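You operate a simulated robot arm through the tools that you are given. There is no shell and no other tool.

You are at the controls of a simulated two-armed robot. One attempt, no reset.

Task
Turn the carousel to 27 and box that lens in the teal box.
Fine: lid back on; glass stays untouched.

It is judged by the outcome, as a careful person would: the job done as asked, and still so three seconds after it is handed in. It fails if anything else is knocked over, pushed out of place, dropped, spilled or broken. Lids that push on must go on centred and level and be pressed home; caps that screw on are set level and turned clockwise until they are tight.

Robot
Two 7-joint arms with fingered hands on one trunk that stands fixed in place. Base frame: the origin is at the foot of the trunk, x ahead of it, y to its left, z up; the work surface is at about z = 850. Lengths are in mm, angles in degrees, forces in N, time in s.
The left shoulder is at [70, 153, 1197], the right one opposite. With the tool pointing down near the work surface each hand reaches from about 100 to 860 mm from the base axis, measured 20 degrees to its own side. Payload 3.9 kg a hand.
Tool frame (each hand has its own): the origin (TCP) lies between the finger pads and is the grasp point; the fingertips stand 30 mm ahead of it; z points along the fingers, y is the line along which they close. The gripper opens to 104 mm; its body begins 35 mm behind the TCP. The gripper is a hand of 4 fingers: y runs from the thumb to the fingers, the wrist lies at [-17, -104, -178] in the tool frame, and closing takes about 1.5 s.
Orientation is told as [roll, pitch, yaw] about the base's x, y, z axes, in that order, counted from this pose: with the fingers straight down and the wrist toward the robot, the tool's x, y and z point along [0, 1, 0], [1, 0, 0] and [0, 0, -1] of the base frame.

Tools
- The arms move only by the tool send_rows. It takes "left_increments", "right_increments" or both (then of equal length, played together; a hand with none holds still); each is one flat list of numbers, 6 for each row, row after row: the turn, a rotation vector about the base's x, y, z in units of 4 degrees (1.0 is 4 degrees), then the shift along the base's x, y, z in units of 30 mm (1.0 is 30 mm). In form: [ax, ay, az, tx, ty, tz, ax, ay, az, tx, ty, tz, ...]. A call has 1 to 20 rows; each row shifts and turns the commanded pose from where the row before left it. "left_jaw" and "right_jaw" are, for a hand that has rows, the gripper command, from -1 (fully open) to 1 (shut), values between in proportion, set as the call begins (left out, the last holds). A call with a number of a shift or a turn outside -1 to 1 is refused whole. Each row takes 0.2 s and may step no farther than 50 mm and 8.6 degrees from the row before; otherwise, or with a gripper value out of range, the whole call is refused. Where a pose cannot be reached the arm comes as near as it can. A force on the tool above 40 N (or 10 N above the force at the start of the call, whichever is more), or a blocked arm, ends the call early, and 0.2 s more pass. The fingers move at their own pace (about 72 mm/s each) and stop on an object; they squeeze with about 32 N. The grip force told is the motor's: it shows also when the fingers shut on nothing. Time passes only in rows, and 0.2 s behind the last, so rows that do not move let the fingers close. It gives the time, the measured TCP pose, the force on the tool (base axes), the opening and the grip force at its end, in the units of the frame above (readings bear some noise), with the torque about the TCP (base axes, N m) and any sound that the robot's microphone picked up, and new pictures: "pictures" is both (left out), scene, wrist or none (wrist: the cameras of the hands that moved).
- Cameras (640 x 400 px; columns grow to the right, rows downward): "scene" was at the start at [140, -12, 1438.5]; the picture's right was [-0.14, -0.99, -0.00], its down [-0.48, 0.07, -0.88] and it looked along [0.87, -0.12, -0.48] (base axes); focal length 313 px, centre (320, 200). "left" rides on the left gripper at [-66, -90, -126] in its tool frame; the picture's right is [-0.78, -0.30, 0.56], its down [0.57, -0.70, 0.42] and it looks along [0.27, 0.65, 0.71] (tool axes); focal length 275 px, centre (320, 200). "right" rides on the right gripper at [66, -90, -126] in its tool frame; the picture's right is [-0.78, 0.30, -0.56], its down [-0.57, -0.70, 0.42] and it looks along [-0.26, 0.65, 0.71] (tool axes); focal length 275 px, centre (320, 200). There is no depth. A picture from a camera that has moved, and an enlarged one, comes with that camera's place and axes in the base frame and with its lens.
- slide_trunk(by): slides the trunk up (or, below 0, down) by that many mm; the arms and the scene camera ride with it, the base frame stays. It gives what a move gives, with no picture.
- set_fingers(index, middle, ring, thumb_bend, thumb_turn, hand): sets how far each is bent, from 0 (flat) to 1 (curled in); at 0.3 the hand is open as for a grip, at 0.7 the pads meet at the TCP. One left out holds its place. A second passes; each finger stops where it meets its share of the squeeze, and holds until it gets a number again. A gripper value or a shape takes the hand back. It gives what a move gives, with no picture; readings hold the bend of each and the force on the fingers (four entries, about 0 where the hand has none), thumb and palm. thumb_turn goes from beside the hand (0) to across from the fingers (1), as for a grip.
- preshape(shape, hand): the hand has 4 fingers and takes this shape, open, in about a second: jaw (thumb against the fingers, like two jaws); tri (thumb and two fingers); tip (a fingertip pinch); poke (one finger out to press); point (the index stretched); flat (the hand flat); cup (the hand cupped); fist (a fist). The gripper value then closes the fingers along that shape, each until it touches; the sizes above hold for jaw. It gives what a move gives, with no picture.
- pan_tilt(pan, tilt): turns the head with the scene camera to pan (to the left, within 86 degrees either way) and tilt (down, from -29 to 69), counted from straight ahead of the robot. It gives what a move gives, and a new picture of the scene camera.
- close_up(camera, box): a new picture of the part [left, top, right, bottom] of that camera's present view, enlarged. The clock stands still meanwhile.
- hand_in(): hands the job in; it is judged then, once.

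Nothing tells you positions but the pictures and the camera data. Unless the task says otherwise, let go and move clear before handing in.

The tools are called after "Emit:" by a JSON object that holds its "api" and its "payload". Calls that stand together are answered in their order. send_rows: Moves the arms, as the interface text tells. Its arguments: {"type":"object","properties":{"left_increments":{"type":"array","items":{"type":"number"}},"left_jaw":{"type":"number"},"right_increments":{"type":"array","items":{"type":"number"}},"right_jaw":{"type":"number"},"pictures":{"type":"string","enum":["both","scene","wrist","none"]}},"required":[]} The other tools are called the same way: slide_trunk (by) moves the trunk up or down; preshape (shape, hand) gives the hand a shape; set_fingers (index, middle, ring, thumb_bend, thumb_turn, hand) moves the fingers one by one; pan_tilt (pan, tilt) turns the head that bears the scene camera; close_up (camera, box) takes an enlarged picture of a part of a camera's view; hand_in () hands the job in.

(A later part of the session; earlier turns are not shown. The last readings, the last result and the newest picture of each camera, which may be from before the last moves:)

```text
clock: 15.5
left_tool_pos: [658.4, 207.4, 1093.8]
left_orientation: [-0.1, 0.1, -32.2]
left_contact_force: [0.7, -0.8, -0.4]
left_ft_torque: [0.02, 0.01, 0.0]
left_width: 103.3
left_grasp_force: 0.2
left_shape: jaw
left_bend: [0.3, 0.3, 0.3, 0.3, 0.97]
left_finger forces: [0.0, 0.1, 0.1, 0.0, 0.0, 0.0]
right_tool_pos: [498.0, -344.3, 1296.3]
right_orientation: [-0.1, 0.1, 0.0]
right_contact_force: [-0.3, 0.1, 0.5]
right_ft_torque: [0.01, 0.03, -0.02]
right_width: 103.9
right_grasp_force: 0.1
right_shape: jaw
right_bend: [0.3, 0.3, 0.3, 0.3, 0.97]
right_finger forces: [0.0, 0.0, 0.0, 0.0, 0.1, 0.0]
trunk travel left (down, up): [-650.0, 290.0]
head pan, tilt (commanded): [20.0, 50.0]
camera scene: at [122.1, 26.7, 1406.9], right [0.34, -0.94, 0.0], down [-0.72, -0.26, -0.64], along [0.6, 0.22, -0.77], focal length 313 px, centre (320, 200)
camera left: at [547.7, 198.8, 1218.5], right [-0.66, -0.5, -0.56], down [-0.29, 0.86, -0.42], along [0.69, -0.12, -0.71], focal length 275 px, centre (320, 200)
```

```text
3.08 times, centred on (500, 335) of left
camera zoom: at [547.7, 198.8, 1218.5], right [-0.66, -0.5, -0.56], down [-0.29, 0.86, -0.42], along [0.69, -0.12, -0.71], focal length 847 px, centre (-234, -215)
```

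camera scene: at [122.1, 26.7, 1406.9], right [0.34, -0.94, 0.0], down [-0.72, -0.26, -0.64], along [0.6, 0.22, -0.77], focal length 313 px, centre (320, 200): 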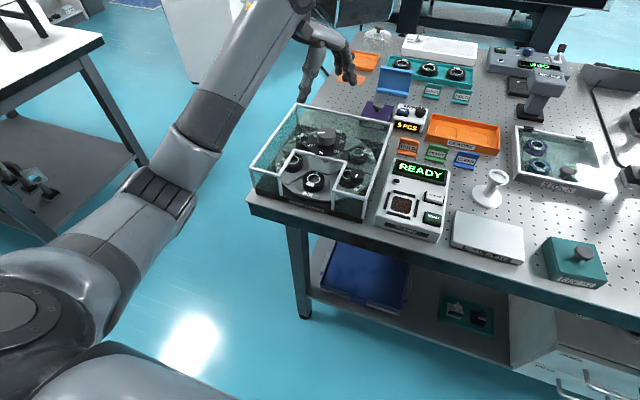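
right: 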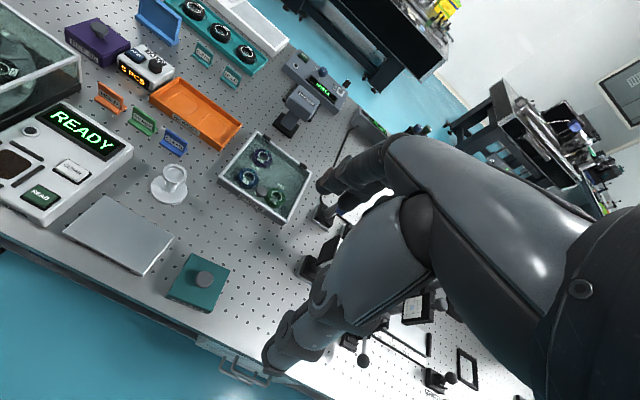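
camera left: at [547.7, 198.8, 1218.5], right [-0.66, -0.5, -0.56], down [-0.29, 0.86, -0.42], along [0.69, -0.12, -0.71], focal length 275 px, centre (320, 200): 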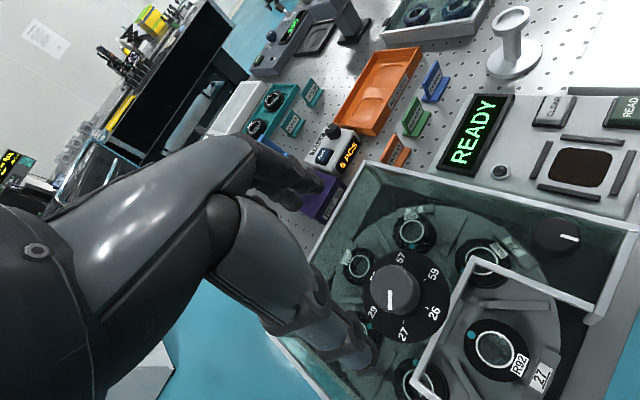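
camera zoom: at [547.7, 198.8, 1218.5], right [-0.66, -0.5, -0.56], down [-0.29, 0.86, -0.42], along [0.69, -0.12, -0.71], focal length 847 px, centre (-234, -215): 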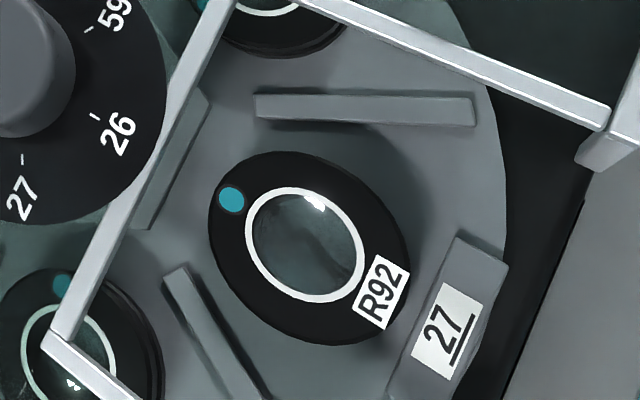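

The pointer reads 27 and lens R92 is at the opening. The notch is tight (about 124 mm wide and 84 mm deep around a 48 mm lens), so I'll see how the narrower hand shapes look before choosing a grip.

Emit:
{"api": "preshape", "payload": {"hand": "left", "shape": "tri"}}

Emit:
{"api": "close_up", "payload": {"camera": "scene", "box": [250, 10, 400, 120]}}

Emit:
{"api": "close_up", "payload": {"camera": "left", "box": [160, 100, 460, 400]}}

Emit:
{"api": "preshape", "payload": {"hand": "left", "shape": "tip"}}

Emit:
{"api": "close_up", "payload": {"camera": "scene", "box": [250, 10, 400, 120]}}

Emit:
{"api": "close_up", "payload": {"camera": "left", "box": [160, 100, 460, 400]}}

```text
clock: 16.4
left_tool_pos: [658.1, 207.1, 1092.7]
left_orientation: [0.0, -0.1, -32.1]
left_contact_force: [-0.4, -0.5, -0.2]
left_ft_torque: [0.0, 0.02, -0.03]
left_width: 103.5
left_grasp_force: 0.1
left_shape: tri
left_bend: [0.3, 0.3, 0.99, 0.3, 0.97]
left_finger forces: [0.0, 0.0, 0.0, 0.0, 0.0, 0.1]
right_tool_pos: [498.7, -343.8, 1296.6]
right_orientation: [-0.2, -0.1, 0.0]
right_contact_force: [0.0, 0.0, -0.3]
right_ft_torque: [-0.02, -0.02, -0.02]
right_width: 103.8
right_grasp_force: 0.0
right_shape: jaw
right_bend: [0.3, 0.3, 0.3, 0.3, 0.97]
right_finger forces: [0.0, 0.0, 0.0, 0.1, 0.0, 0.0]
trunk travel left (down, up): [-650.0, 290.0]
head pan, tilt (commanded): [20.0, 50.0]
```

```text
3.64 times, centred on (325, 65) of scene
camera zoom: at [122.3, 26.9, 1406.9], right [0.34, -0.94, 0.0], down [-0.72, -0.26, -0.64], along [0.6, 0.22, -0.77], focal length 1138 px, centre (302, 691)
```

zoom: 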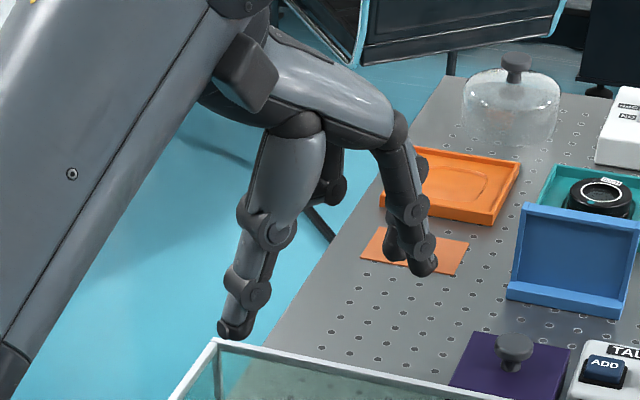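

```text
1.33 times, centred on (310, 250) of left
camera zoom: at [547.9, 198.9, 1218.1], right [-0.66, -0.5, -0.56], down [-0.29, 0.86, -0.42], along [0.69, -0.12, -0.71], focal length 367 px, centre (333, 133)
```

zoom: 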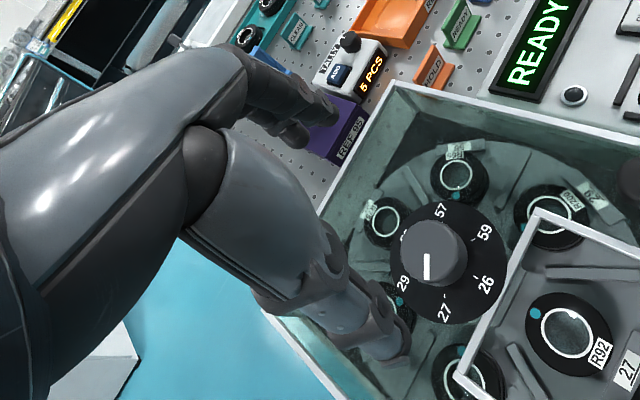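

```text
clock: 17.3
left_tool_pos: [658.2, 206.4, 1093.0]
left_orientation: [0.0, 0.0, -32.2]
left_contact_force: [-0.1, 0.1, -0.5]
left_ft_torque: [0.03, 0.0, 0.01]
left_width: 103.9
left_grasp_force: 0.0
left_shape: tip
left_bend: [0.3, 0.98, 0.99, 0.3, 0.97]
left_finger forces: [0.0, 0.0, 0.1, 0.0, 0.1, 0.1]
right_tool_pos: [498.6, -344.1, 1297.3]
right_orientation: [0.0, 0.0, 0.1]
right_contact_force: [-0.8, -0.6, 0.7]
right_ft_torque: [-0.02, -0.04, -0.01]
right_width: 103.8
right_grasp_force: 0.0
right_shape: jaw
right_bend: [0.3, 0.3, 0.3, 0.3, 0.97]
right_finger forces: [0.0, 0.1, 0.0, 0.1, 0.1, 0.0]
trunk travel left (down, up): [-650.0, 290.0]
head pan, tilt (commanded): [20.0, 50.0]
```

```text
3.64 times, centred on (325, 65) of scene
camera zoom: at [122.3, 26.9, 1406.9], right [0.34, -0.94, 0.0], down [-0.72, -0.26, -0.64], along [0.6, 0.22, -0.77], focal length 1138 px, centre (302, 691)
```

zoom: 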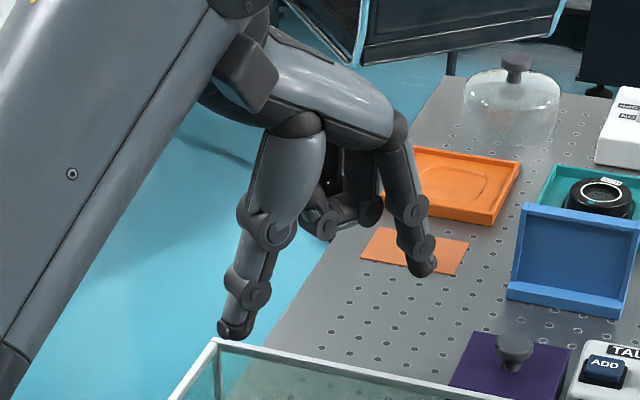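

```text
1.33 times, centred on (310, 250) of left
camera zoom: at [547.9, 198.8, 1218.1], right [-0.66, -0.5, -0.56], down [-0.29, 0.86, -0.42], along [0.69, -0.12, -0.71], focal length 367 px, centre (333, 133)
```

zoom: 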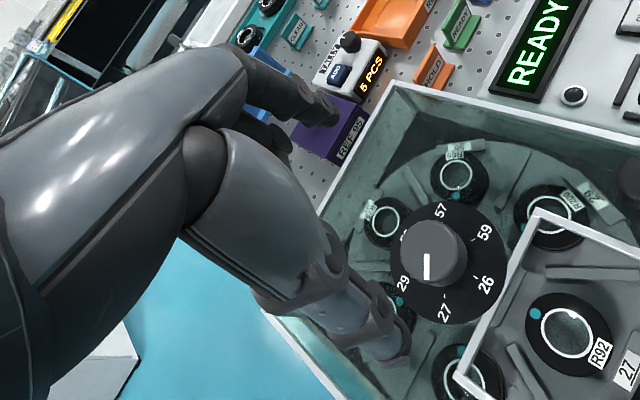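

The hand is a thumb plus three fingers, so "tri" (thumb, index, middle) should fit the notch. Before choosing how to hold the lens I need to see inside the teal box, so I'll bring the right hand over its lid knob at (563, -324).

Emit:
{"api": "send_rows", "payload": {"right_increments": [0, 0, 0, 0.19, 0.06, -0.93, 0, 0, 0, 0.19, 0.06, -0.93, 0, 0, 0, 0.19, 0.06, -0.93, 0, 0, 0, 0.19, 0.06, -0.93, 0, 0, 0, 0.19, 0.06, -0.93, 0, 0, 0, 0.19, 0.06, -0.93, 0, 0, 0, 0.19, 0.06, -0.93, 0, 0, 0, 0.19, 0.06, -0.93, 0, 0, 0, 0.19, 0.06, -0.93, 0, 0, 0, 0.19, 0.06, -0.93, 0, 0, 0, 0.19, 0.06, -0.93], "pictures": "none"}}

Emit:
{"api": "pan_tilt", "payload": {"pan": -25, "tilt": 48}}

Emit:
{"api": "close_up", "payload": {"camera": "right", "box": [160, 160, 420, 400]}}

```text
clock: 19.7
left_tool_pos: [659.6, 206.6, 1093.3]
left_orientation: [0.1, -0.1, -32.3]
left_contact_force: [0.6, -0.2, -0.3]
left_ft_torque: [0.02, -0.01, 0.0]
left_width: 103.8
left_grasp_force: 0.0
left_shape: tip
left_bend: [0.3, 0.98, 0.99, 0.3, 0.97]
left_finger forces: [0.0, 0.1, 0.0, 0.0, 0.0, 0.1]
right_tool_pos: [561.5, -323.4, 989.0]
right_orientation: [0.0, 0.1, -0.1]
right_contact_force: [0.2, -0.4, -0.4]
right_ft_torque: [0.01, -0.03, -0.02]
right_width: 103.9
right_grasp_force: 0.0
right_shape: jaw
right_bend: [0.3, 0.3, 0.3, 0.3, 0.97]
right_finger forces: [0.0, 0.0, 0.0, 0.0, 0.1, 0.0]
trunk travel left (down, up): [-650.0, 290.0]
head pan, tilt (commanded): [20.0, 50.0]
```

```text
clock: 20.9
left_tool_pos: [658.6, 207.4, 1093.1]
left_orientation: [-0.1, 0.0, -32.3]
left_contact_force: [-0.3, 0.4, -0.5]
left_ft_torque: [-0.03, -0.03, 0.0]
left_width: 103.5
left_grasp_force: 0.1
left_shape: tip
left_bend: [0.3, 0.98, 0.99, 0.3, 0.97]
left_finger forces: [0.1, 0.1, 0.1, 0.0, 0.0, 0.0]
right_tool_pos: [562.1, -324.4, 989.7]
right_orientation: [0.0, 0.0, 0.1]
right_contact_force: [0.5, 0.0, 1.2]
right_ft_torque: [0.0, 0.01, 0.03]
right_width: 103.8
right_grasp_force: 0.0
right_shape: jaw
right_bend: [0.3, 0.3, 0.3, 0.3, 0.97]
right_finger forces: [0.1, 0.0, 0.0, 0.0, 0.0, 0.0]
trunk travel left (down, up): [-650.0, 290.0]
head pan, tilt (commanded): [-25.0, 48.0]
camera scene: at [121.4, -32.7, 1409.6], right [-0.42, -0.91, 0.0], down [-0.67, 0.31, -0.67], along [0.61, -0.28, -0.74], focal length 313 px, centre (320, 200)
```

scene: 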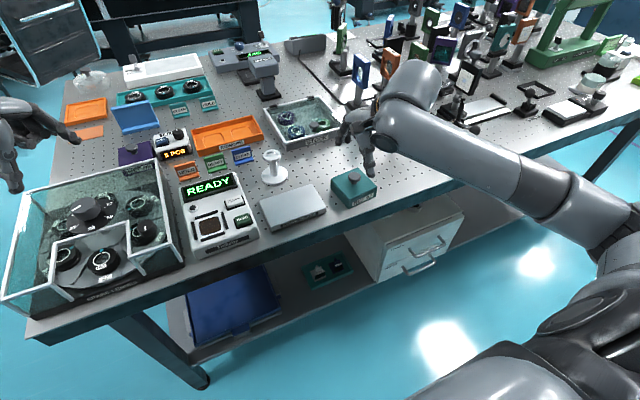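

```text
1.67 times, centred on (290, 280) of right
camera zoom: at [470.5, -258.2, 1114.5], right [0.3, -0.78, 0.56], down [-0.7, -0.57, -0.42], along [0.65, -0.26, -0.71], focal length 459 px, centre (370, 67)
```

zoom: 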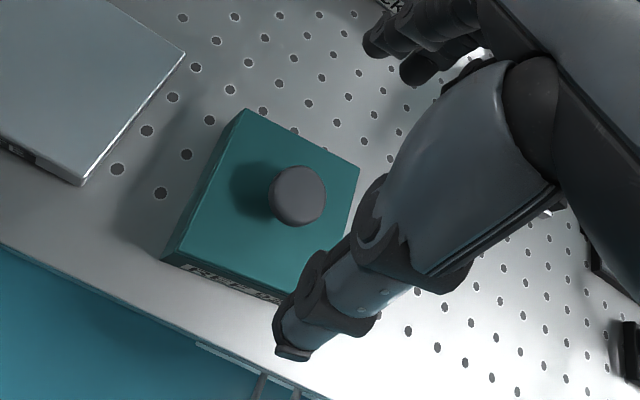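

The lid knob is right under the hand at (562, -324). I'll lower until the fingertips are just above the lid and close on the knob.

Emit:
{"api": "send_rows", "payload": {"right_increments": [0, 0, 0, 0, 0, -0.7, 0, 0, 0, 0, 0, -0.7, 0, 0, 0, 0, 0, -0.4, 0, 0, 0, 0, 0, -0.33], "pictures": "both"}}

Emit:
{"api": "close_up", "payload": {"camera": "scene", "box": [300, 90, 460, 220]}}

```text
clock: 21.9
left_tool_pos: [658.7, 207.2, 1093.4]
left_orientation: [0.0, 0.0, -32.2]
left_contact_force: [0.5, 0.0, -1.1]
left_ft_torque: [0.02, -0.02, 0.04]
left_width: 103.8
left_grasp_force: 0.0
left_shape: tip
left_bend: [0.3, 0.98, 0.99, 0.3, 0.97]
left_finger forces: [0.0, 0.1, 0.1, 0.1, 0.0, 0.0]
right_tool_pos: [561.5, -323.7, 925.0]
right_orientation: [0.0, 0.0, 0.0]
right_contact_force: [-0.1, -0.3, -0.1]
right_ft_torque: [-0.03, -0.02, -0.02]
right_width: 103.6
right_grasp_force: 0.1
right_shape: jaw
right_bend: [0.3, 0.3, 0.3, 0.3, 0.97]
right_finger forces: [0.1, 0.0, 0.0, 0.0, 0.0, 0.0]
trunk travel left (down, up): [-650.0, 290.0]
head pan, tilt (commanded): [-25.0, 48.0]
camera scene: at [121.5, -32.9, 1409.6], right [-0.42, -0.91, 0.0], down [-0.67, 0.31, -0.67], along [0.61, -0.28, -0.74], focal length 313 px, centre (320, 200)
camera right: at [470.2, -258.1, 1050.4], right [0.3, -0.78, 0.56], down [-0.7, -0.57, -0.42], along [0.65, -0.26, -0.71], focal length 275 px, centre (320, 200)
```

scene: 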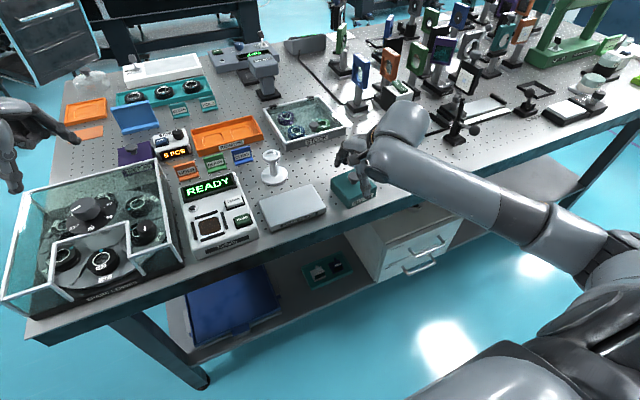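
right: 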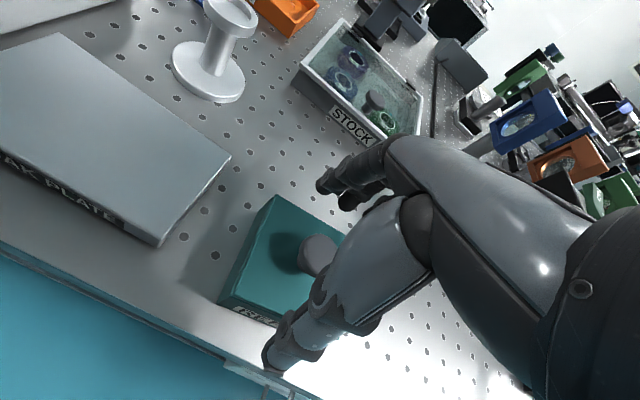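

```text
3.08 times, centred on (380, 155) of scene
camera zoom: at [121.5, -32.9, 1409.6], right [-0.42, -0.91, 0.0], down [-0.67, 0.31, -0.67], along [0.61, -0.28, -0.74], focal length 963 px, centre (135, 338)
```

zoom: 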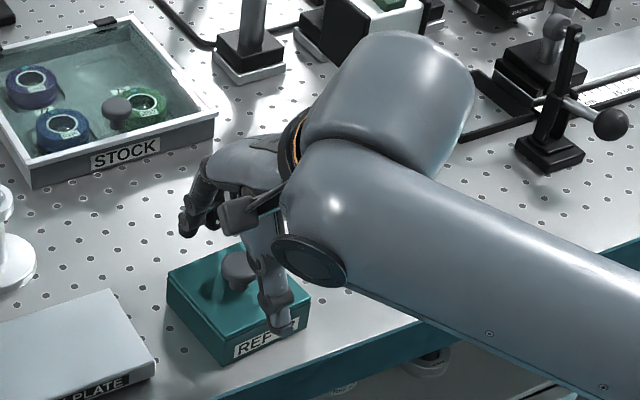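

Emit:
{"api": "send_rows", "payload": {"right_increments": [0, 0, 0, 0, 0, 0, 0, 0, 0, 0, 0, 0, 0, 0, 0, 0, 0, 0, 0, 0, 0, 0, 0, 0, 0, 0, 0, 0, 0, 0, 0, 0, 0, 0, 0, 0, 0, 0, 0, 0, 0, 0, 0, 0, 0, 0, 0, 0], "right_jaw": 1, "pictures": "both"}}

Emit:
{"api": "close_up", "payload": {"camera": "right", "box": [180, 140, 420, 400]}}

```text
clock: 23.6
left_tool_pos: [658.8, 207.5, 1095.0]
left_orientation: [0.0, 0.0, -32.2]
left_contact_force: [0.3, -0.6, -0.8]
left_ft_torque: [0.01, 0.01, 0.02]
left_width: 103.7
left_grasp_force: 0.1
left_shape: tip
left_bend: [0.3, 0.98, 0.99, 0.3, 0.97]
left_finger forces: [0.1, 0.1, 0.1, 0.1, 0.1, 0.0]
right_tool_pos: [561.4, -323.5, 925.7]
right_orientation: [0.0, 0.0, 0.0]
right_contact_force: [-1.1, -0.4, -0.2]
right_ft_torque: [0.05, -0.07, 0.01]
right_width: 19.5
right_grasp_force: 32.3
right_shape: jaw
right_bend: [0.73, 0.55, 0.63, 0.75, 1.0]
right_finger forces: [13.9, 10.8, 0.1, 0.1, 23.1, 0.0]
trunk travel left (down, up): [-650.0, 290.0]
head pan, tilt (commanded): [-25.0, 48.0]
heard: snap
camera scene: at [121.1, -32.6, 1409.7], right [-0.42, -0.91, 0.0], down [-0.67, 0.31, -0.67], along [0.61, -0.28, -0.74], focal length 313 px, centre (320, 200)
camera right: at [470.0, -258.0, 1051.0], right [0.3, -0.78, 0.56], down [-0.7, -0.57, -0.42], along [0.65, -0.27, -0.71], focal length 275 px, centre (320, 200)
```

scene: 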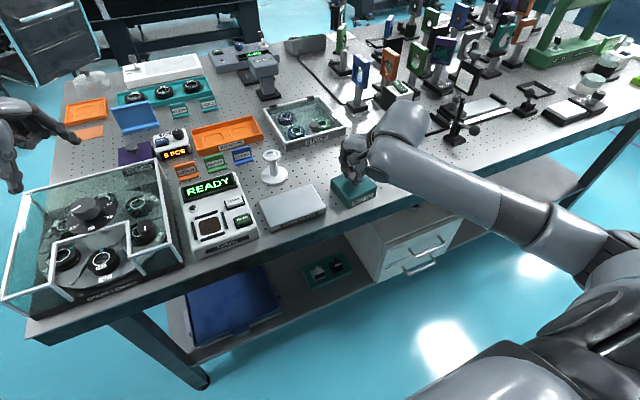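
right: 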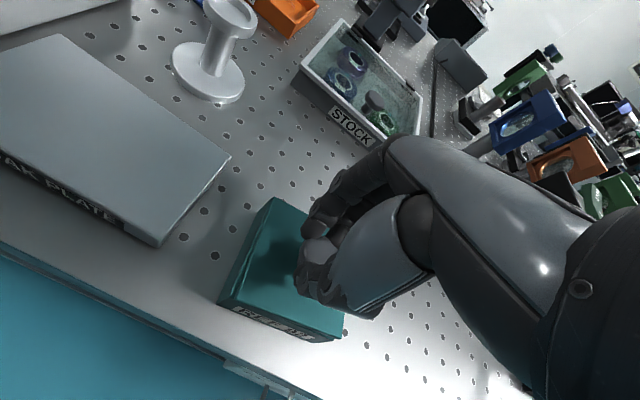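

```text
1.54 times, centred on (300, 270) of right
camera zoom: at [470.0, -258.0, 1051.0], right [0.3, -0.78, 0.56], down [-0.7, -0.57, -0.42], along [0.65, -0.27, -0.71], focal length 424 px, centre (351, 92)
```

zoom: 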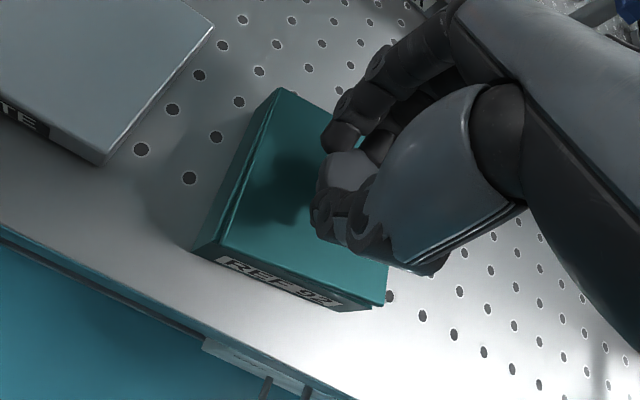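

I heard a snap, probably the lid's fit letting go as the fingers took the knob. I'll lift slowly, straight up, and watch whether the box stays down.

Emit:
{"api": "send_rows", "payload": {"right_increments": [0, 0, 0, 0, 0, 0.15, 0, 0, 0, 0, 0, 0.15, 0, 0, 0, 0, 0, 0.2, 0, 0, 0, 0, 0, 0.25, 0, 0, 0, 0, 0, 0.25], "pictures": "both"}}

Emit:
{"api": "close_up", "payload": {"camera": "right", "box": [180, 140, 420, 400]}}

Emit:
{"api": "close_up", "payload": {"camera": "scene", "box": [310, 120, 430, 220]}}

```text
clock: 24.9
left_tool_pos: [658.4, 206.1, 1093.1]
left_orientation: [-0.1, -0.1, -32.2]
left_contact_force: [-0.4, 0.4, 0.1]
left_ft_torque: [0.0, 0.01, -0.01]
left_width: 103.9
left_grasp_force: 0.1
left_shape: tip
left_bend: [0.3, 0.98, 0.99, 0.3, 0.97]
left_finger forces: [0.0, 0.0, 0.0, 0.0, 0.1, 0.1]
right_tool_pos: [561.7, -324.2, 955.0]
right_orientation: [0.0, 0.1, 0.0]
right_contact_force: [-0.8, 0.3, -0.1]
right_ft_torque: [0.04, -0.02, 0.02]
right_width: 19.6
right_grasp_force: 32.3
right_shape: jaw
right_bend: [0.73, 0.55, 0.63, 0.75, 1.0]
right_finger forces: [13.4, 10.3, 0.1, 0.0, 23.3, 0.1]
trunk travel left (down, up): [-650.0, 290.0]
head pan, tilt (commanded): [-25.0, 48.0]
camera scene: at [121.4, -32.7, 1409.6], right [-0.42, -0.91, 0.0], down [-0.67, 0.31, -0.67], along [0.61, -0.28, -0.74], focal length 313 px, centre (320, 200)
camera right: at [470.2, -258.2, 1080.7], right [0.3, -0.78, 0.56], down [-0.7, -0.57, -0.42], along [0.65, -0.26, -0.71], focal length 275 px, centre (320, 200)
```

scene: 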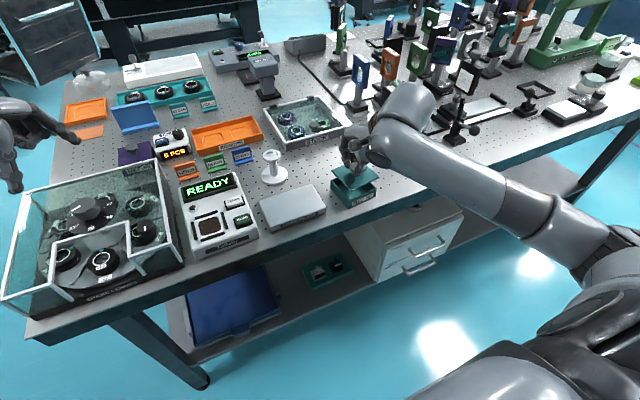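
right: 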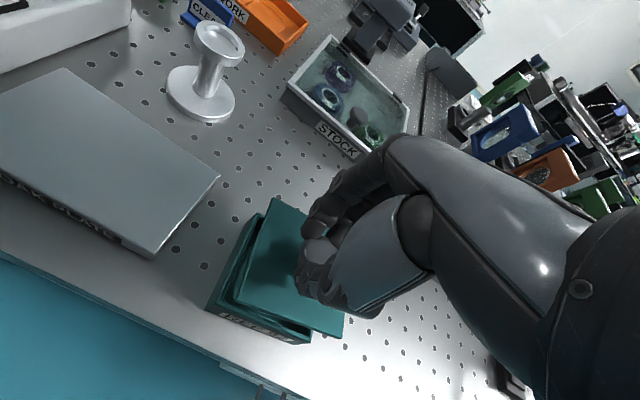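

```text
1.54 times, centred on (300, 270) of right
camera zoom: at [470.2, -258.2, 1080.7], right [0.3, -0.78, 0.56], down [-0.7, -0.57, -0.42], along [0.65, -0.26, -0.71], focal length 424 px, centre (351, 92)
```

zoom: 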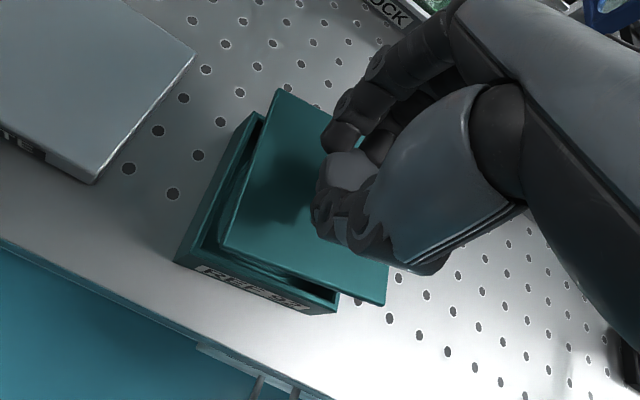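

```text
4.00 times, centred on (370, 170) of scene
camera zoom: at [121.4, -32.7, 1409.6], right [-0.42, -0.91, 0.0], down [-0.67, 0.31, -0.67], along [0.61, -0.28, -0.74], focal length 1252 px, centre (120, 320)
```

zoom: 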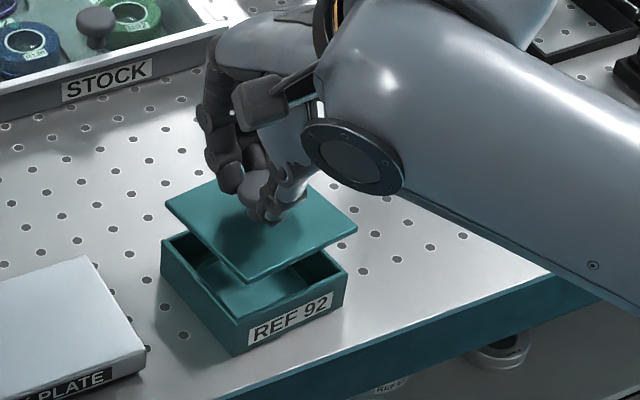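

The lid came away cleanly and the box stayed down. I'll carry the lid up and off to the right, then look into the box.

Emit:
{"api": "send_rows", "payload": {"right_increments": [0, 0, 0, 0, 0, 0.8, 0, 0, 0, 0, 0, 0.8, 0, 0, 0, 0, 0, 0.8, 0, 0, 0, -0.3, -0.5, 0.8, 0, 0, 0, -0.4, -0.8, 0.8, 0, 0, 0, -0.4, -0.8, 0.8, 0, 0, 0, -0.4, -0.8, 0.6, 0, 0, 0, -0.4, -0.8, 0.4, 0, 0, 0, -0.4, -0.8, 0.2, 0, 0, 0, -0.4, -0.8, 0, 0, 0, 0, 0, -0.5, 0], "pictures": "both"}}

Emit:
{"api": "close_up", "payload": {"camera": "scene", "box": [310, 150, 400, 220]}}

```text
clock: 27.2
left_tool_pos: [659.6, 207.1, 1093.0]
left_orientation: [0.0, 0.0, -32.2]
left_contact_force: [0.0, 0.0, -0.2]
left_ft_torque: [-0.02, -0.01, 0.01]
left_width: 103.7
left_grasp_force: 0.1
left_shape: tip
left_bend: [0.3, 0.98, 0.99, 0.3, 0.97]
left_finger forces: [0.0, 0.0, 0.0, 0.1, 0.0, 0.0]
right_tool_pos: [481.6, -499.2, 1134.4]
right_orientation: [0.0, 0.0, 0.0]
right_contact_force: [-0.4, -0.6, -1.1]
right_ft_torque: [-0.02, 0.0, 0.0]
right_width: 19.3
right_grasp_force: 31.7
right_shape: jaw
right_bend: [0.73, 0.55, 0.63, 0.75, 1.0]
right_finger forces: [13.3, 10.8, 0.1, 0.0, 22.9, 0.1]
trunk travel left (down, up): [-650.0, 290.0]
head pan, tilt (commanded): [-25.0, 48.0]
camera scene: at [121.8, -33.2, 1409.6], right [-0.42, -0.91, 0.0], down [-0.67, 0.31, -0.67], along [0.61, -0.28, -0.74], focal length 313 px, centre (320, 200)
camera right: at [389.6, -433.0, 1260.0], right [0.3, -0.78, 0.56], down [-0.7, -0.57, -0.42], along [0.65, -0.26, -0.71], focal length 275 px, centre (320, 200)
```

scene: 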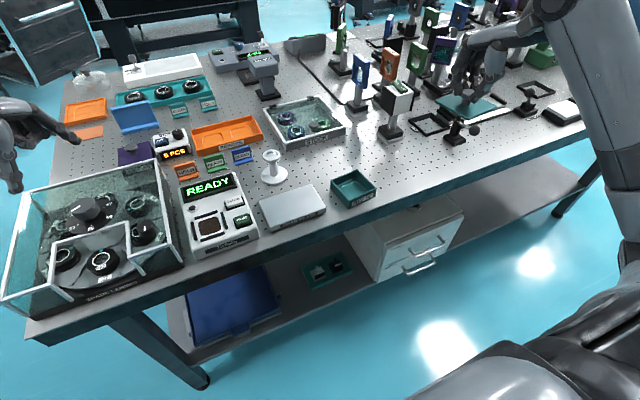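
right: 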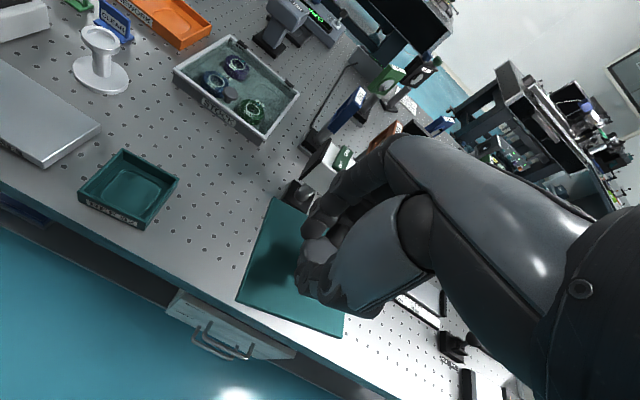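

```text
5.71 times, centred on (355, 185) of scene
camera zoom: at [121.8, -33.2, 1409.6], right [-0.42, -0.91, 0.0], down [-0.67, 0.31, -0.67], along [0.61, -0.28, -0.74], focal length 1789 px, centre (120, 286)
```

zoom: 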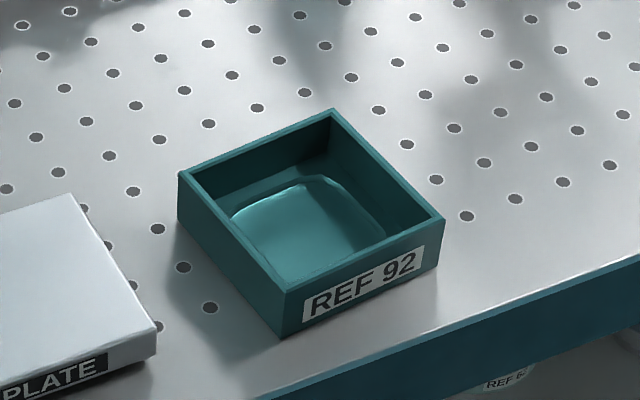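

The box holds a shallow square pocket for the lens, but its walls leave only about 12 mm around a 48 mm lens. That means placing with a thumb–index pinch along the box diagonal. I'll check how the left hand's idle fingers lie when curled or flat, and whether it can yaw to +90° for the pick.

Emit:
{"api": "send_rows", "payload": {"left_increments": [0, 0, 1, -0.2, 0, 0.3, 0, 0, 1, -0.2, 0, 0.3, 0, 0, 1, -0.2, 0, 0.3, 0, 0, 1, -0.2, 0, 0.3, 0, 0, 1, -0.2, 0, 0.3, 0, 0, 1, -0.2, 0, 0, 0, 0, 1, -0.2, 0, 0, 0, 0, 1, -0.2, 0, 0, 0, 0, 1, -0.2, 0, 0, 0, 0, 1, -0.2, 0, 0, 0, 0, 1, -0.2, 0, 0, 0, 0, 1, -0.2, 0, 0, 0, 0, 1, -0.2, 0, 0, 0, 0, 1, -0.1, 0, 0, 0, 0, 1, 0, 0, 0, 0, 0, 1, 0, 0, 0, 0, 0, 1, 0, 0, 0, 0, 0, 1, 0, 0, 0, 0, 0, 1, 0, 0, 0, 0, 0, 1, 0, 0, 0], "pictures": "none"}}

Emit:
{"api": "pan_tilt", "payload": {"pan": 20, "tilt": 42}}

```text
clock: 31.4
left_tool_pos: [577.8, 206.7, 1138.0]
left_orientation: [0.1, 0.0, 48.0]
left_contact_force: [-1.1, -0.7, -0.1]
left_ft_torque: [0.01, -0.01, -0.01]
left_width: 103.5
left_grasp_force: 0.0
left_shape: tip
left_bend: [0.31, 0.98, 0.99, 0.3, 0.97]
left_finger forces: [0.0, 0.1, 0.0, 0.2, 0.0, 0.0]
right_tool_pos: [480.3, -499.1, 1134.5]
right_orientation: [0.0, 0.0, 0.0]
right_contact_force: [-0.1, -0.2, -0.5]
right_ft_torque: [0.03, -0.02, -0.02]
right_width: 19.3
right_grasp_force: 32.2
right_shape: jaw
right_bend: [0.73, 0.55, 0.63, 0.75, 1.0]
right_finger forces: [13.3, 10.8, 0.0, 0.1, 23.0, 0.2]
trunk travel left (down, up): [-650.0, 290.0]
head pan, tilt (commanded): [-25.0, 48.0]
```

```text
clock: 32.6
left_tool_pos: [577.7, 206.8, 1137.8]
left_orientation: [-0.1, 0.1, 47.8]
left_contact_force: [-0.1, -0.8, 0.8]
left_ft_torque: [-0.02, -0.02, 0.04]
left_width: 103.9
left_grasp_force: 0.0
left_shape: tip
left_bend: [0.31, 0.98, 0.99, 0.3, 0.97]
left_finger forces: [0.1, 0.1, 0.0, 0.0, 0.0, 0.0]
right_tool_pos: [481.2, -498.2, 1135.1]
right_orientation: [0.0, 0.0, 0.1]
right_contact_force: [0.5, -0.4, -0.4]
right_ft_torque: [-0.01, 0.01, 0.02]
right_width: 19.4
right_grasp_force: 32.2
right_shape: jaw
right_bend: [0.73, 0.55, 0.63, 0.75, 1.0]
right_finger forces: [13.4, 10.7, 0.0, 0.0, 23.0, 0.1]
trunk travel left (down, up): [-650.0, 290.0]
head pan, tilt (commanded): [20.0, 42.0]
camera scene: at [128.6, 28.9, 1418.1], right [0.34, -0.94, 0.0], down [-0.63, -0.23, -0.74], along [0.7, 0.25, -0.67], focal length 313 px, centre (320, 200)
```

scene: 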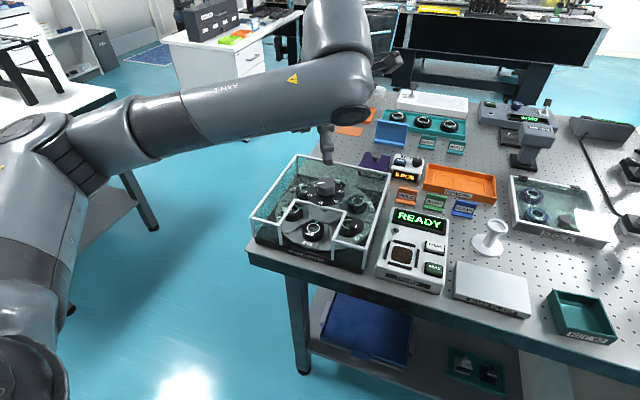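

Emit:
{"api": "send_rows", "payload": {"left_increments": [0, 0, 1, 0, 0, 0, 0, 0, 1, 0, 0, 0, 0, 0, 1, 0, 0, 0, 0, 0, 1, 0, 0, 0, 0, 0, 1, 0, 0, 0, 0, 0, 1, 0, 0, 0, 0, 0, 1, 0, 0, 0, 0, 0, 1, 0, 0, 0, 0, 0, 1, 0, 0, 0, 0, 0, 1, 0, 0, 0, 0, 0, 0.5, 0, 0, 0], "pictures": "both"}}

```text
clock: 35.0
left_tool_pos: [577.3, 207.1, 1137.8]
left_orientation: [0.0, 0.0, 89.8]
left_contact_force: [0.2, 0.0, -0.1]
left_ft_torque: [-0.02, 0.04, 0.0]
left_width: 103.6
left_grasp_force: 0.1
left_shape: tip
left_bend: [0.31, 0.98, 0.99, 0.3, 0.97]
left_finger forces: [0.0, 0.0, 0.0, 0.0, 0.0, 0.1]
right_tool_pos: [481.3, -498.4, 1135.3]
right_orientation: [0.0, 0.0, 0.0]
right_contact_force: [-0.4, -0.7, -0.8]
right_ft_torque: [0.01, 0.02, 0.01]
right_width: 19.3
right_grasp_force: 32.2
right_shape: jaw
right_bend: [0.73, 0.55, 0.63, 0.75, 1.0]
right_finger forces: [13.3, 10.7, 0.1, 0.0, 22.9, 0.0]
trunk travel left (down, up): [-650.0, 290.0]
head pan, tilt (commanded): [20.0, 42.0]
camera scene: at [128.6, 28.9, 1418.1], right [0.34, -0.94, 0.0], down [-0.63, -0.23, -0.74], along [0.7, 0.25, -0.67], focal length 313 px, centre (320, 200)
camera left: at [644.3, 116.6, 1263.0], right [0.77, -0.3, -0.56], down [-0.57, -0.7, -0.42], along [-0.26, 0.65, -0.71], focal length 275 px, centre (320, 200)
```

scene: 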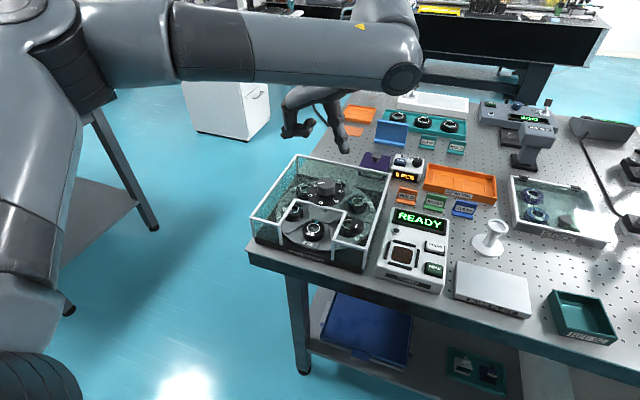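
left: 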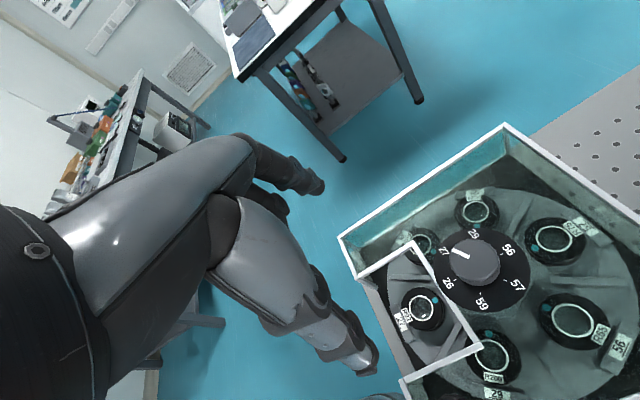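

The left hand reaches yaw +90°. I'll zoom in on the pinch posture from both cameras.

Emit:
{"api": "close_up", "payload": {"camera": "scene", "box": [260, 70, 400, 170]}}

Emit:
{"api": "set_fingers", "payload": {"hand": "left", "middle": 0, "ring": 0}}

Emit:
{"api": "close_up", "payload": {"camera": "scene", "box": [260, 70, 400, 170]}}

Emit:
{"api": "close_up", "payload": {"camera": "left", "box": [180, 100, 480, 400]}}

```text
4.00 times, centred on (330, 120) of scene
camera zoom: at [128.6, 28.9, 1418.1], right [0.34, -0.94, 0.0], down [-0.63, -0.23, -0.74], along [0.7, 0.25, -0.67], focal length 1252 px, centre (280, 520)
```

zoom: 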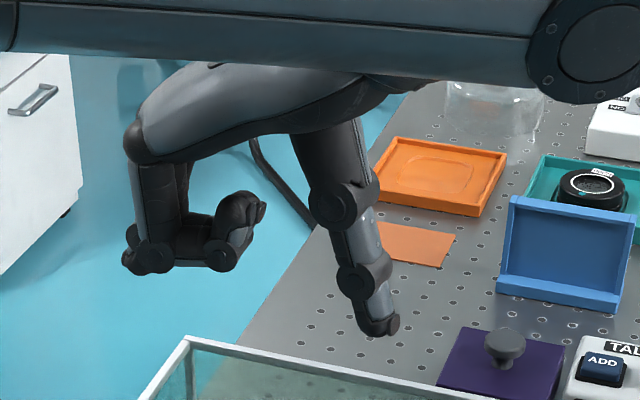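

```text
clock: 36.0
left_tool_pos: [577.6, 207.0, 1138.7]
left_orientation: [0.0, 0.0, 89.8]
left_contact_force: [-0.6, 0.5, -0.3]
left_ft_torque: [0.01, 0.01, -0.01]
left_width: 103.6
left_grasp_force: 0.1
left_shape: fingers
left_bend: [0.31, 0.0, 0.0, 0.3, 0.97]
left_finger forces: [0.0, 0.0, 0.0, 0.1, 0.0, 0.0]
right_tool_pos: [480.5, -499.1, 1134.6]
right_orientation: [-0.1, 0.1, 0.1]
right_contact_force: [0.6, 0.4, -0.7]
right_ft_torque: [0.0, 0.04, 0.02]
right_width: 19.2
right_grasp_force: 31.6
right_shape: jaw
right_bend: [0.73, 0.55, 0.63, 0.75, 1.0]
right_finger forces: [13.4, 10.9, 0.1, 0.0, 23.0, 0.0]
trunk travel left (down, up): [-650.0, 290.0]
head pan, tilt (commanded): [20.0, 42.0]
```

```text
4.00 times, centred on (330, 120) of scene
camera zoom: at [128.6, 29.0, 1418.2], right [0.34, -0.94, 0.0], down [-0.63, -0.23, -0.74], along [0.7, 0.25, -0.67], focal length 1252 px, centre (280, 520)
```

zoom: 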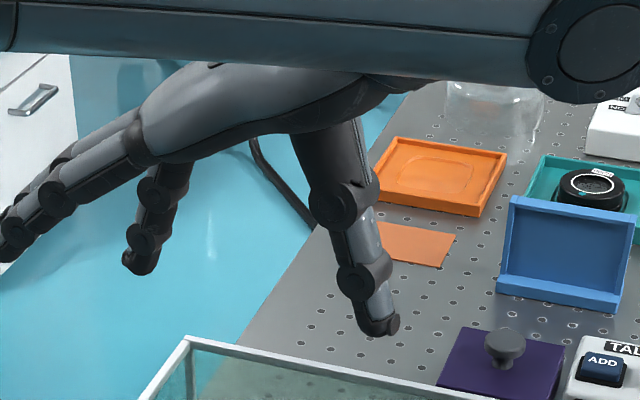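

```text
1.33 times, centred on (330, 250) of left
camera zoom: at [644.1, 116.6, 1263.1], right [0.77, -0.3, -0.56], down [-0.58, -0.7, -0.42], along [-0.26, 0.65, -0.71], focal length 367 px, centre (307, 133)
```

zoom: 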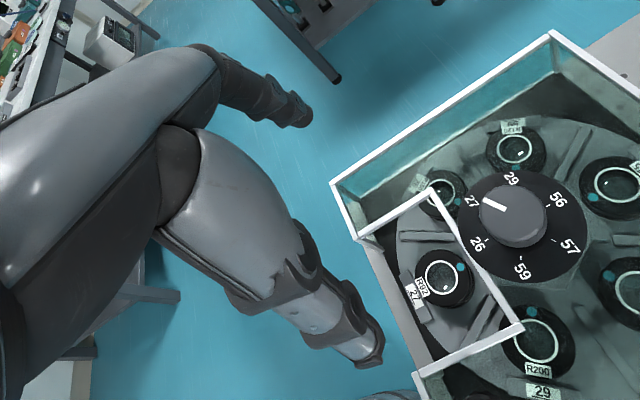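

Curled idle fingers stay at TCP height or above and inside the notch, while flat ones would hit the cover. So I'll pick at yaw +90° in the "tip" pinch. I'll reset the pinch, narrow it to about 68 mm and come down to z≈985 above lens 27.

Emit:
{"api": "preshape", "payload": {"hand": "left", "shape": "tip"}}

Emit:
{"api": "send_rows", "payload": {"left_increments": [0, 0, 0, -0.05, 0, -0.85, 0, 0, 0, -0.05, 0, -0.85, 0, 0, 0, -0.05, 0, -0.85, 0, 0, 0, -0.05, 0, -0.85, 0, 0, 0, -0.05, 0, -0.85, 0, 0, 0, 0, 0, -0.85], "left_jaw": -0.3, "pictures": "both"}}

Emit:
{"api": "close_up", "payload": {"camera": "scene", "box": [250, 120, 390, 240]}}

Emit:
{"api": "close_up", "payload": {"camera": "left", "box": [220, 150, 520, 400]}}

```text
clock: 36.9
left_tool_pos: [578.1, 206.4, 1138.7]
left_orientation: [0.0, 0.0, 89.7]
left_contact_force: [0.7, 0.1, 0.2]
left_ft_torque: [-0.01, 0.02, 0.05]
left_width: 104.0
left_grasp_force: 0.0
left_shape: tip
left_bend: [0.31, 0.98, 0.99, 0.3, 0.97]
left_finger forces: [0.0, 0.0, 0.0, 0.1, 0.0, 0.0]
right_tool_pos: [481.3, -497.4, 1135.3]
right_orientation: [0.0, -0.1, 0.0]
right_contact_force: [0.4, 0.1, -0.7]
right_ft_torque: [0.0, 0.0, 0.02]
right_width: 19.3
right_grasp_force: 31.8
right_shape: jaw
right_bend: [0.73, 0.55, 0.63, 0.75, 1.0]
right_finger forces: [13.3, 10.8, 0.1, 0.0, 23.0, 0.0]
trunk travel left (down, up): [-650.0, 290.0]
head pan, tilt (commanded): [20.0, 42.0]
```

```text
clock: 38.3
left_tool_pos: [571.1, 206.7, 985.1]
left_orientation: [0.0, 0.1, 89.9]
left_contact_force: [0.8, 0.3, 1.1]
left_ft_torque: [0.01, 0.04, 0.0]
left_width: 68.0
left_grasp_force: 0.0
left_shape: tip
left_bend: [0.72, 0.98, 0.99, 0.6, 0.99]
left_finger forces: [0.1, 0.1, 0.0, 0.0, 0.1, 0.0]
right_tool_pos: [481.5, -498.4, 1134.8]
right_orientation: [0.0, 0.0, 0.0]
right_contact_force: [-0.6, 0.0, -0.2]
right_ft_torque: [-0.02, 0.02, -0.02]
right_width: 19.6
right_grasp_force: 31.6
right_shape: jaw
right_bend: [0.73, 0.55, 0.63, 0.75, 1.0]
right_finger forces: [13.4, 10.7, 0.1, 0.0, 22.9, 0.0]
trunk travel left (down, up): [-650.0, 290.0]
head pan, tilt (commanded): [20.0, 42.0]
camera scene: at [129.2, 29.2, 1418.1], right [0.34, -0.94, 0.0], down [-0.63, -0.23, -0.74], along [0.7, 0.25, -0.67], focal length 313 px, centre (320, 200)
camera left: at [637.1, 116.6, 1110.5], right [0.77, -0.3, -0.56], down [-0.58, -0.7, -0.42], along [-0.26, 0.65, -0.71], focal length 275 px, centre (320, 200)
```

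scene: 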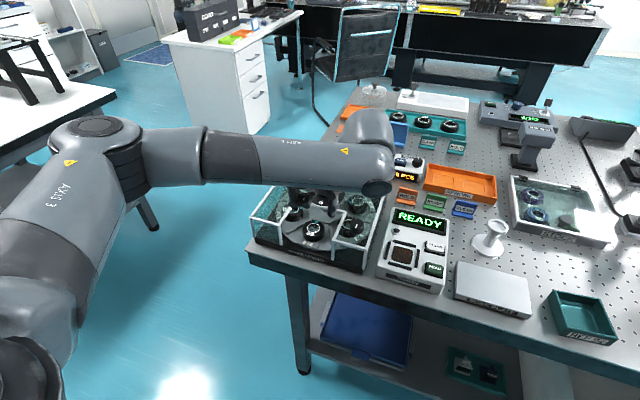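
left: 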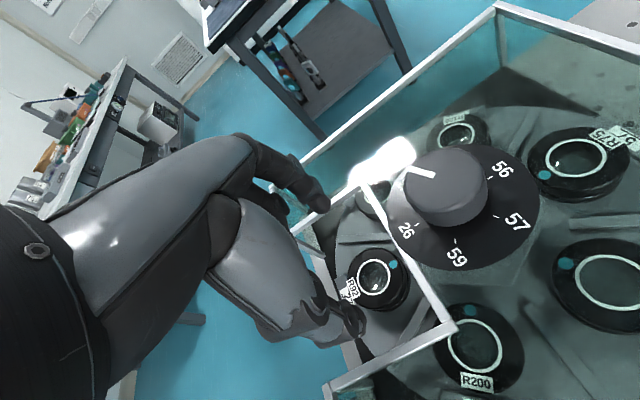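

```text
3.33 times, centred on (320, 180) of scene
camera zoom: at [129.2, 29.2, 1418.1], right [0.34, -0.94, 0.0], down [-0.63, -0.23, -0.74], along [0.7, 0.25, -0.67], focal length 1044 px, centre (320, 267)
```

zoom: 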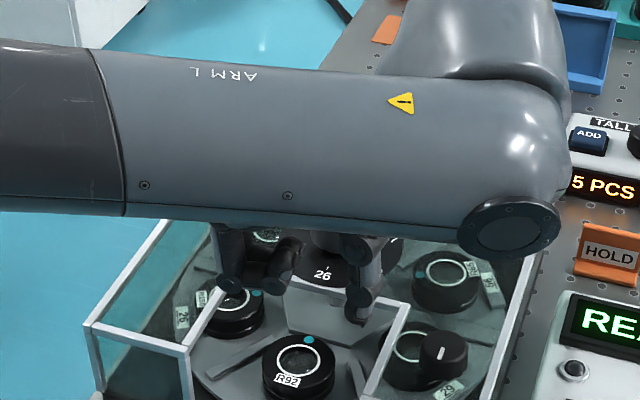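

```text
1.60 times, centred on (370, 275) of left
camera zoom: at [637.1, 116.6, 1110.5], right [0.77, -0.3, -0.56], down [-0.58, -0.7, -0.42], along [-0.26, 0.65, -0.71], focal length 440 px, centre (240, 80)
```

zoom: 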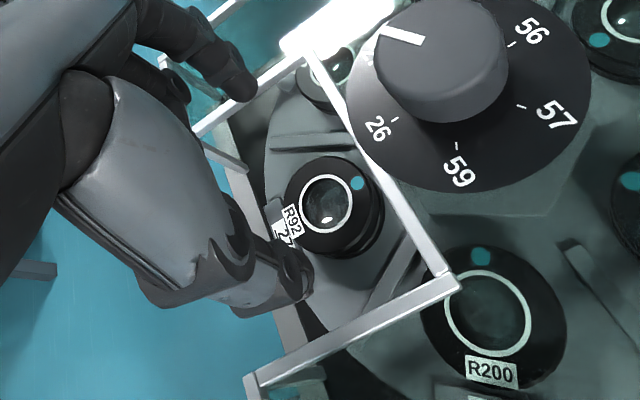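

The lens centre comes out about 2.4 mm off along x and 1 mm along y from the TCP, and I want it between thumb and index. I'll correct and come down to z≈930 to check clearance around the notch bars.

Emit:
{"api": "send_rows", "payload": {"left_increments": [0, 0, 0, -0.04, 0.02, -0.5, 0, 0, 0, -0.04, 0.02, -0.5, 0, 0, 0, 0, 0, -0.45, 0, 0, 0, 0, 0, -0.4], "pictures": "wrist"}}

Emit:
{"api": "close_up", "payload": {"camera": "left", "box": [220, 150, 520, 400]}}

Emit:
{"api": "close_up", "payload": {"camera": "scene", "box": [250, 160, 400, 260]}}

```text
clock: 39.3
left_tool_pos: [568.4, 209.3, 928.7]
left_orientation: [0.0, 0.0, 89.8]
left_contact_force: [0.0, 0.5, 0.0]
left_ft_torque: [0.02, 0.01, -0.01]
left_width: 68.1
left_grasp_force: 0.0
left_shape: tip
left_bend: [0.72, 0.98, 0.99, 0.6, 0.99]
left_finger forces: [0.1, 0.1, 0.0, 0.0, 0.0, 0.0]
right_tool_pos: [481.3, -499.7, 1133.2]
right_orientation: [0.0, 0.0, 0.1]
right_contact_force: [0.4, -0.2, -0.4]
right_ft_torque: [0.02, -0.03, -0.02]
right_width: 19.4
right_grasp_force: 31.8
right_shape: jaw
right_bend: [0.73, 0.55, 0.63, 0.75, 1.0]
right_finger forces: [13.4, 10.7, 0.0, 0.1, 23.0, 0.0]
trunk travel left (down, up): [-650.0, 290.0]
head pan, tilt (commanded): [20.0, 42.0]
camera left: at [634.5, 118.4, 1054.3], right [0.77, -0.3, -0.56], down [-0.57, -0.7, -0.42], along [-0.26, 0.65, -0.71], focal length 275 px, centre (320, 200)
```

left: 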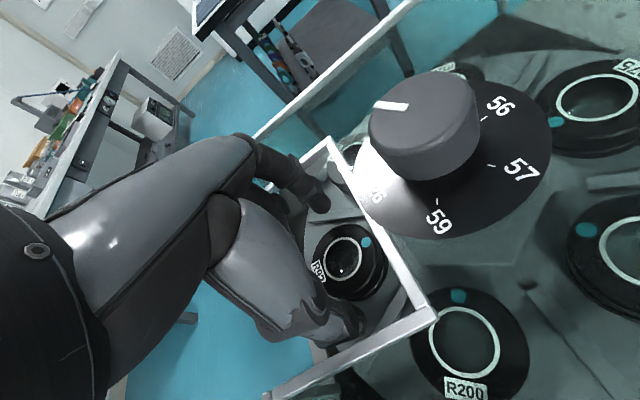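

```text
1.60 times, centred on (370, 275) of left
camera zoom: at [634.5, 118.4, 1054.3], right [0.77, -0.3, -0.56], down [-0.57, -0.7, -0.42], along [-0.26, 0.65, -0.71], focal length 440 px, centre (240, 80)
```

zoom: 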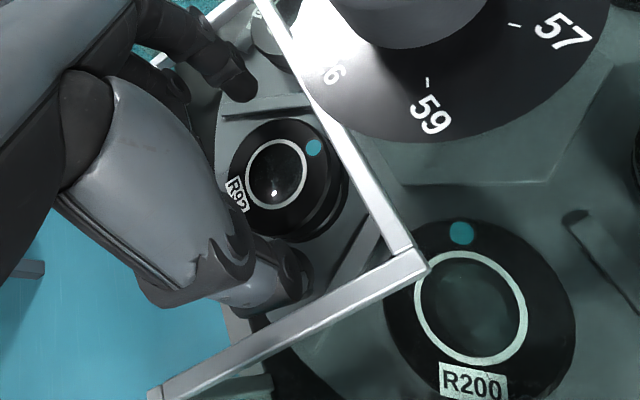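

```text
4.00 times, centred on (325, 210) of scene
camera zoom: at [128.9, 29.2, 1418.1], right [0.34, -0.94, 0.0], down [-0.63, -0.23, -0.74], along [0.7, 0.25, -0.67], focal length 1252 px, centre (300, 160)
```

zoom: 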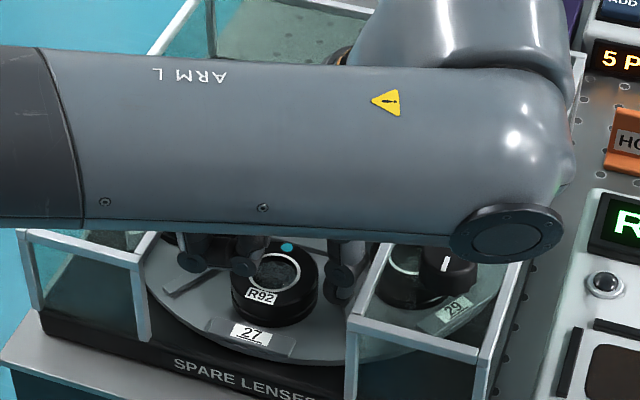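

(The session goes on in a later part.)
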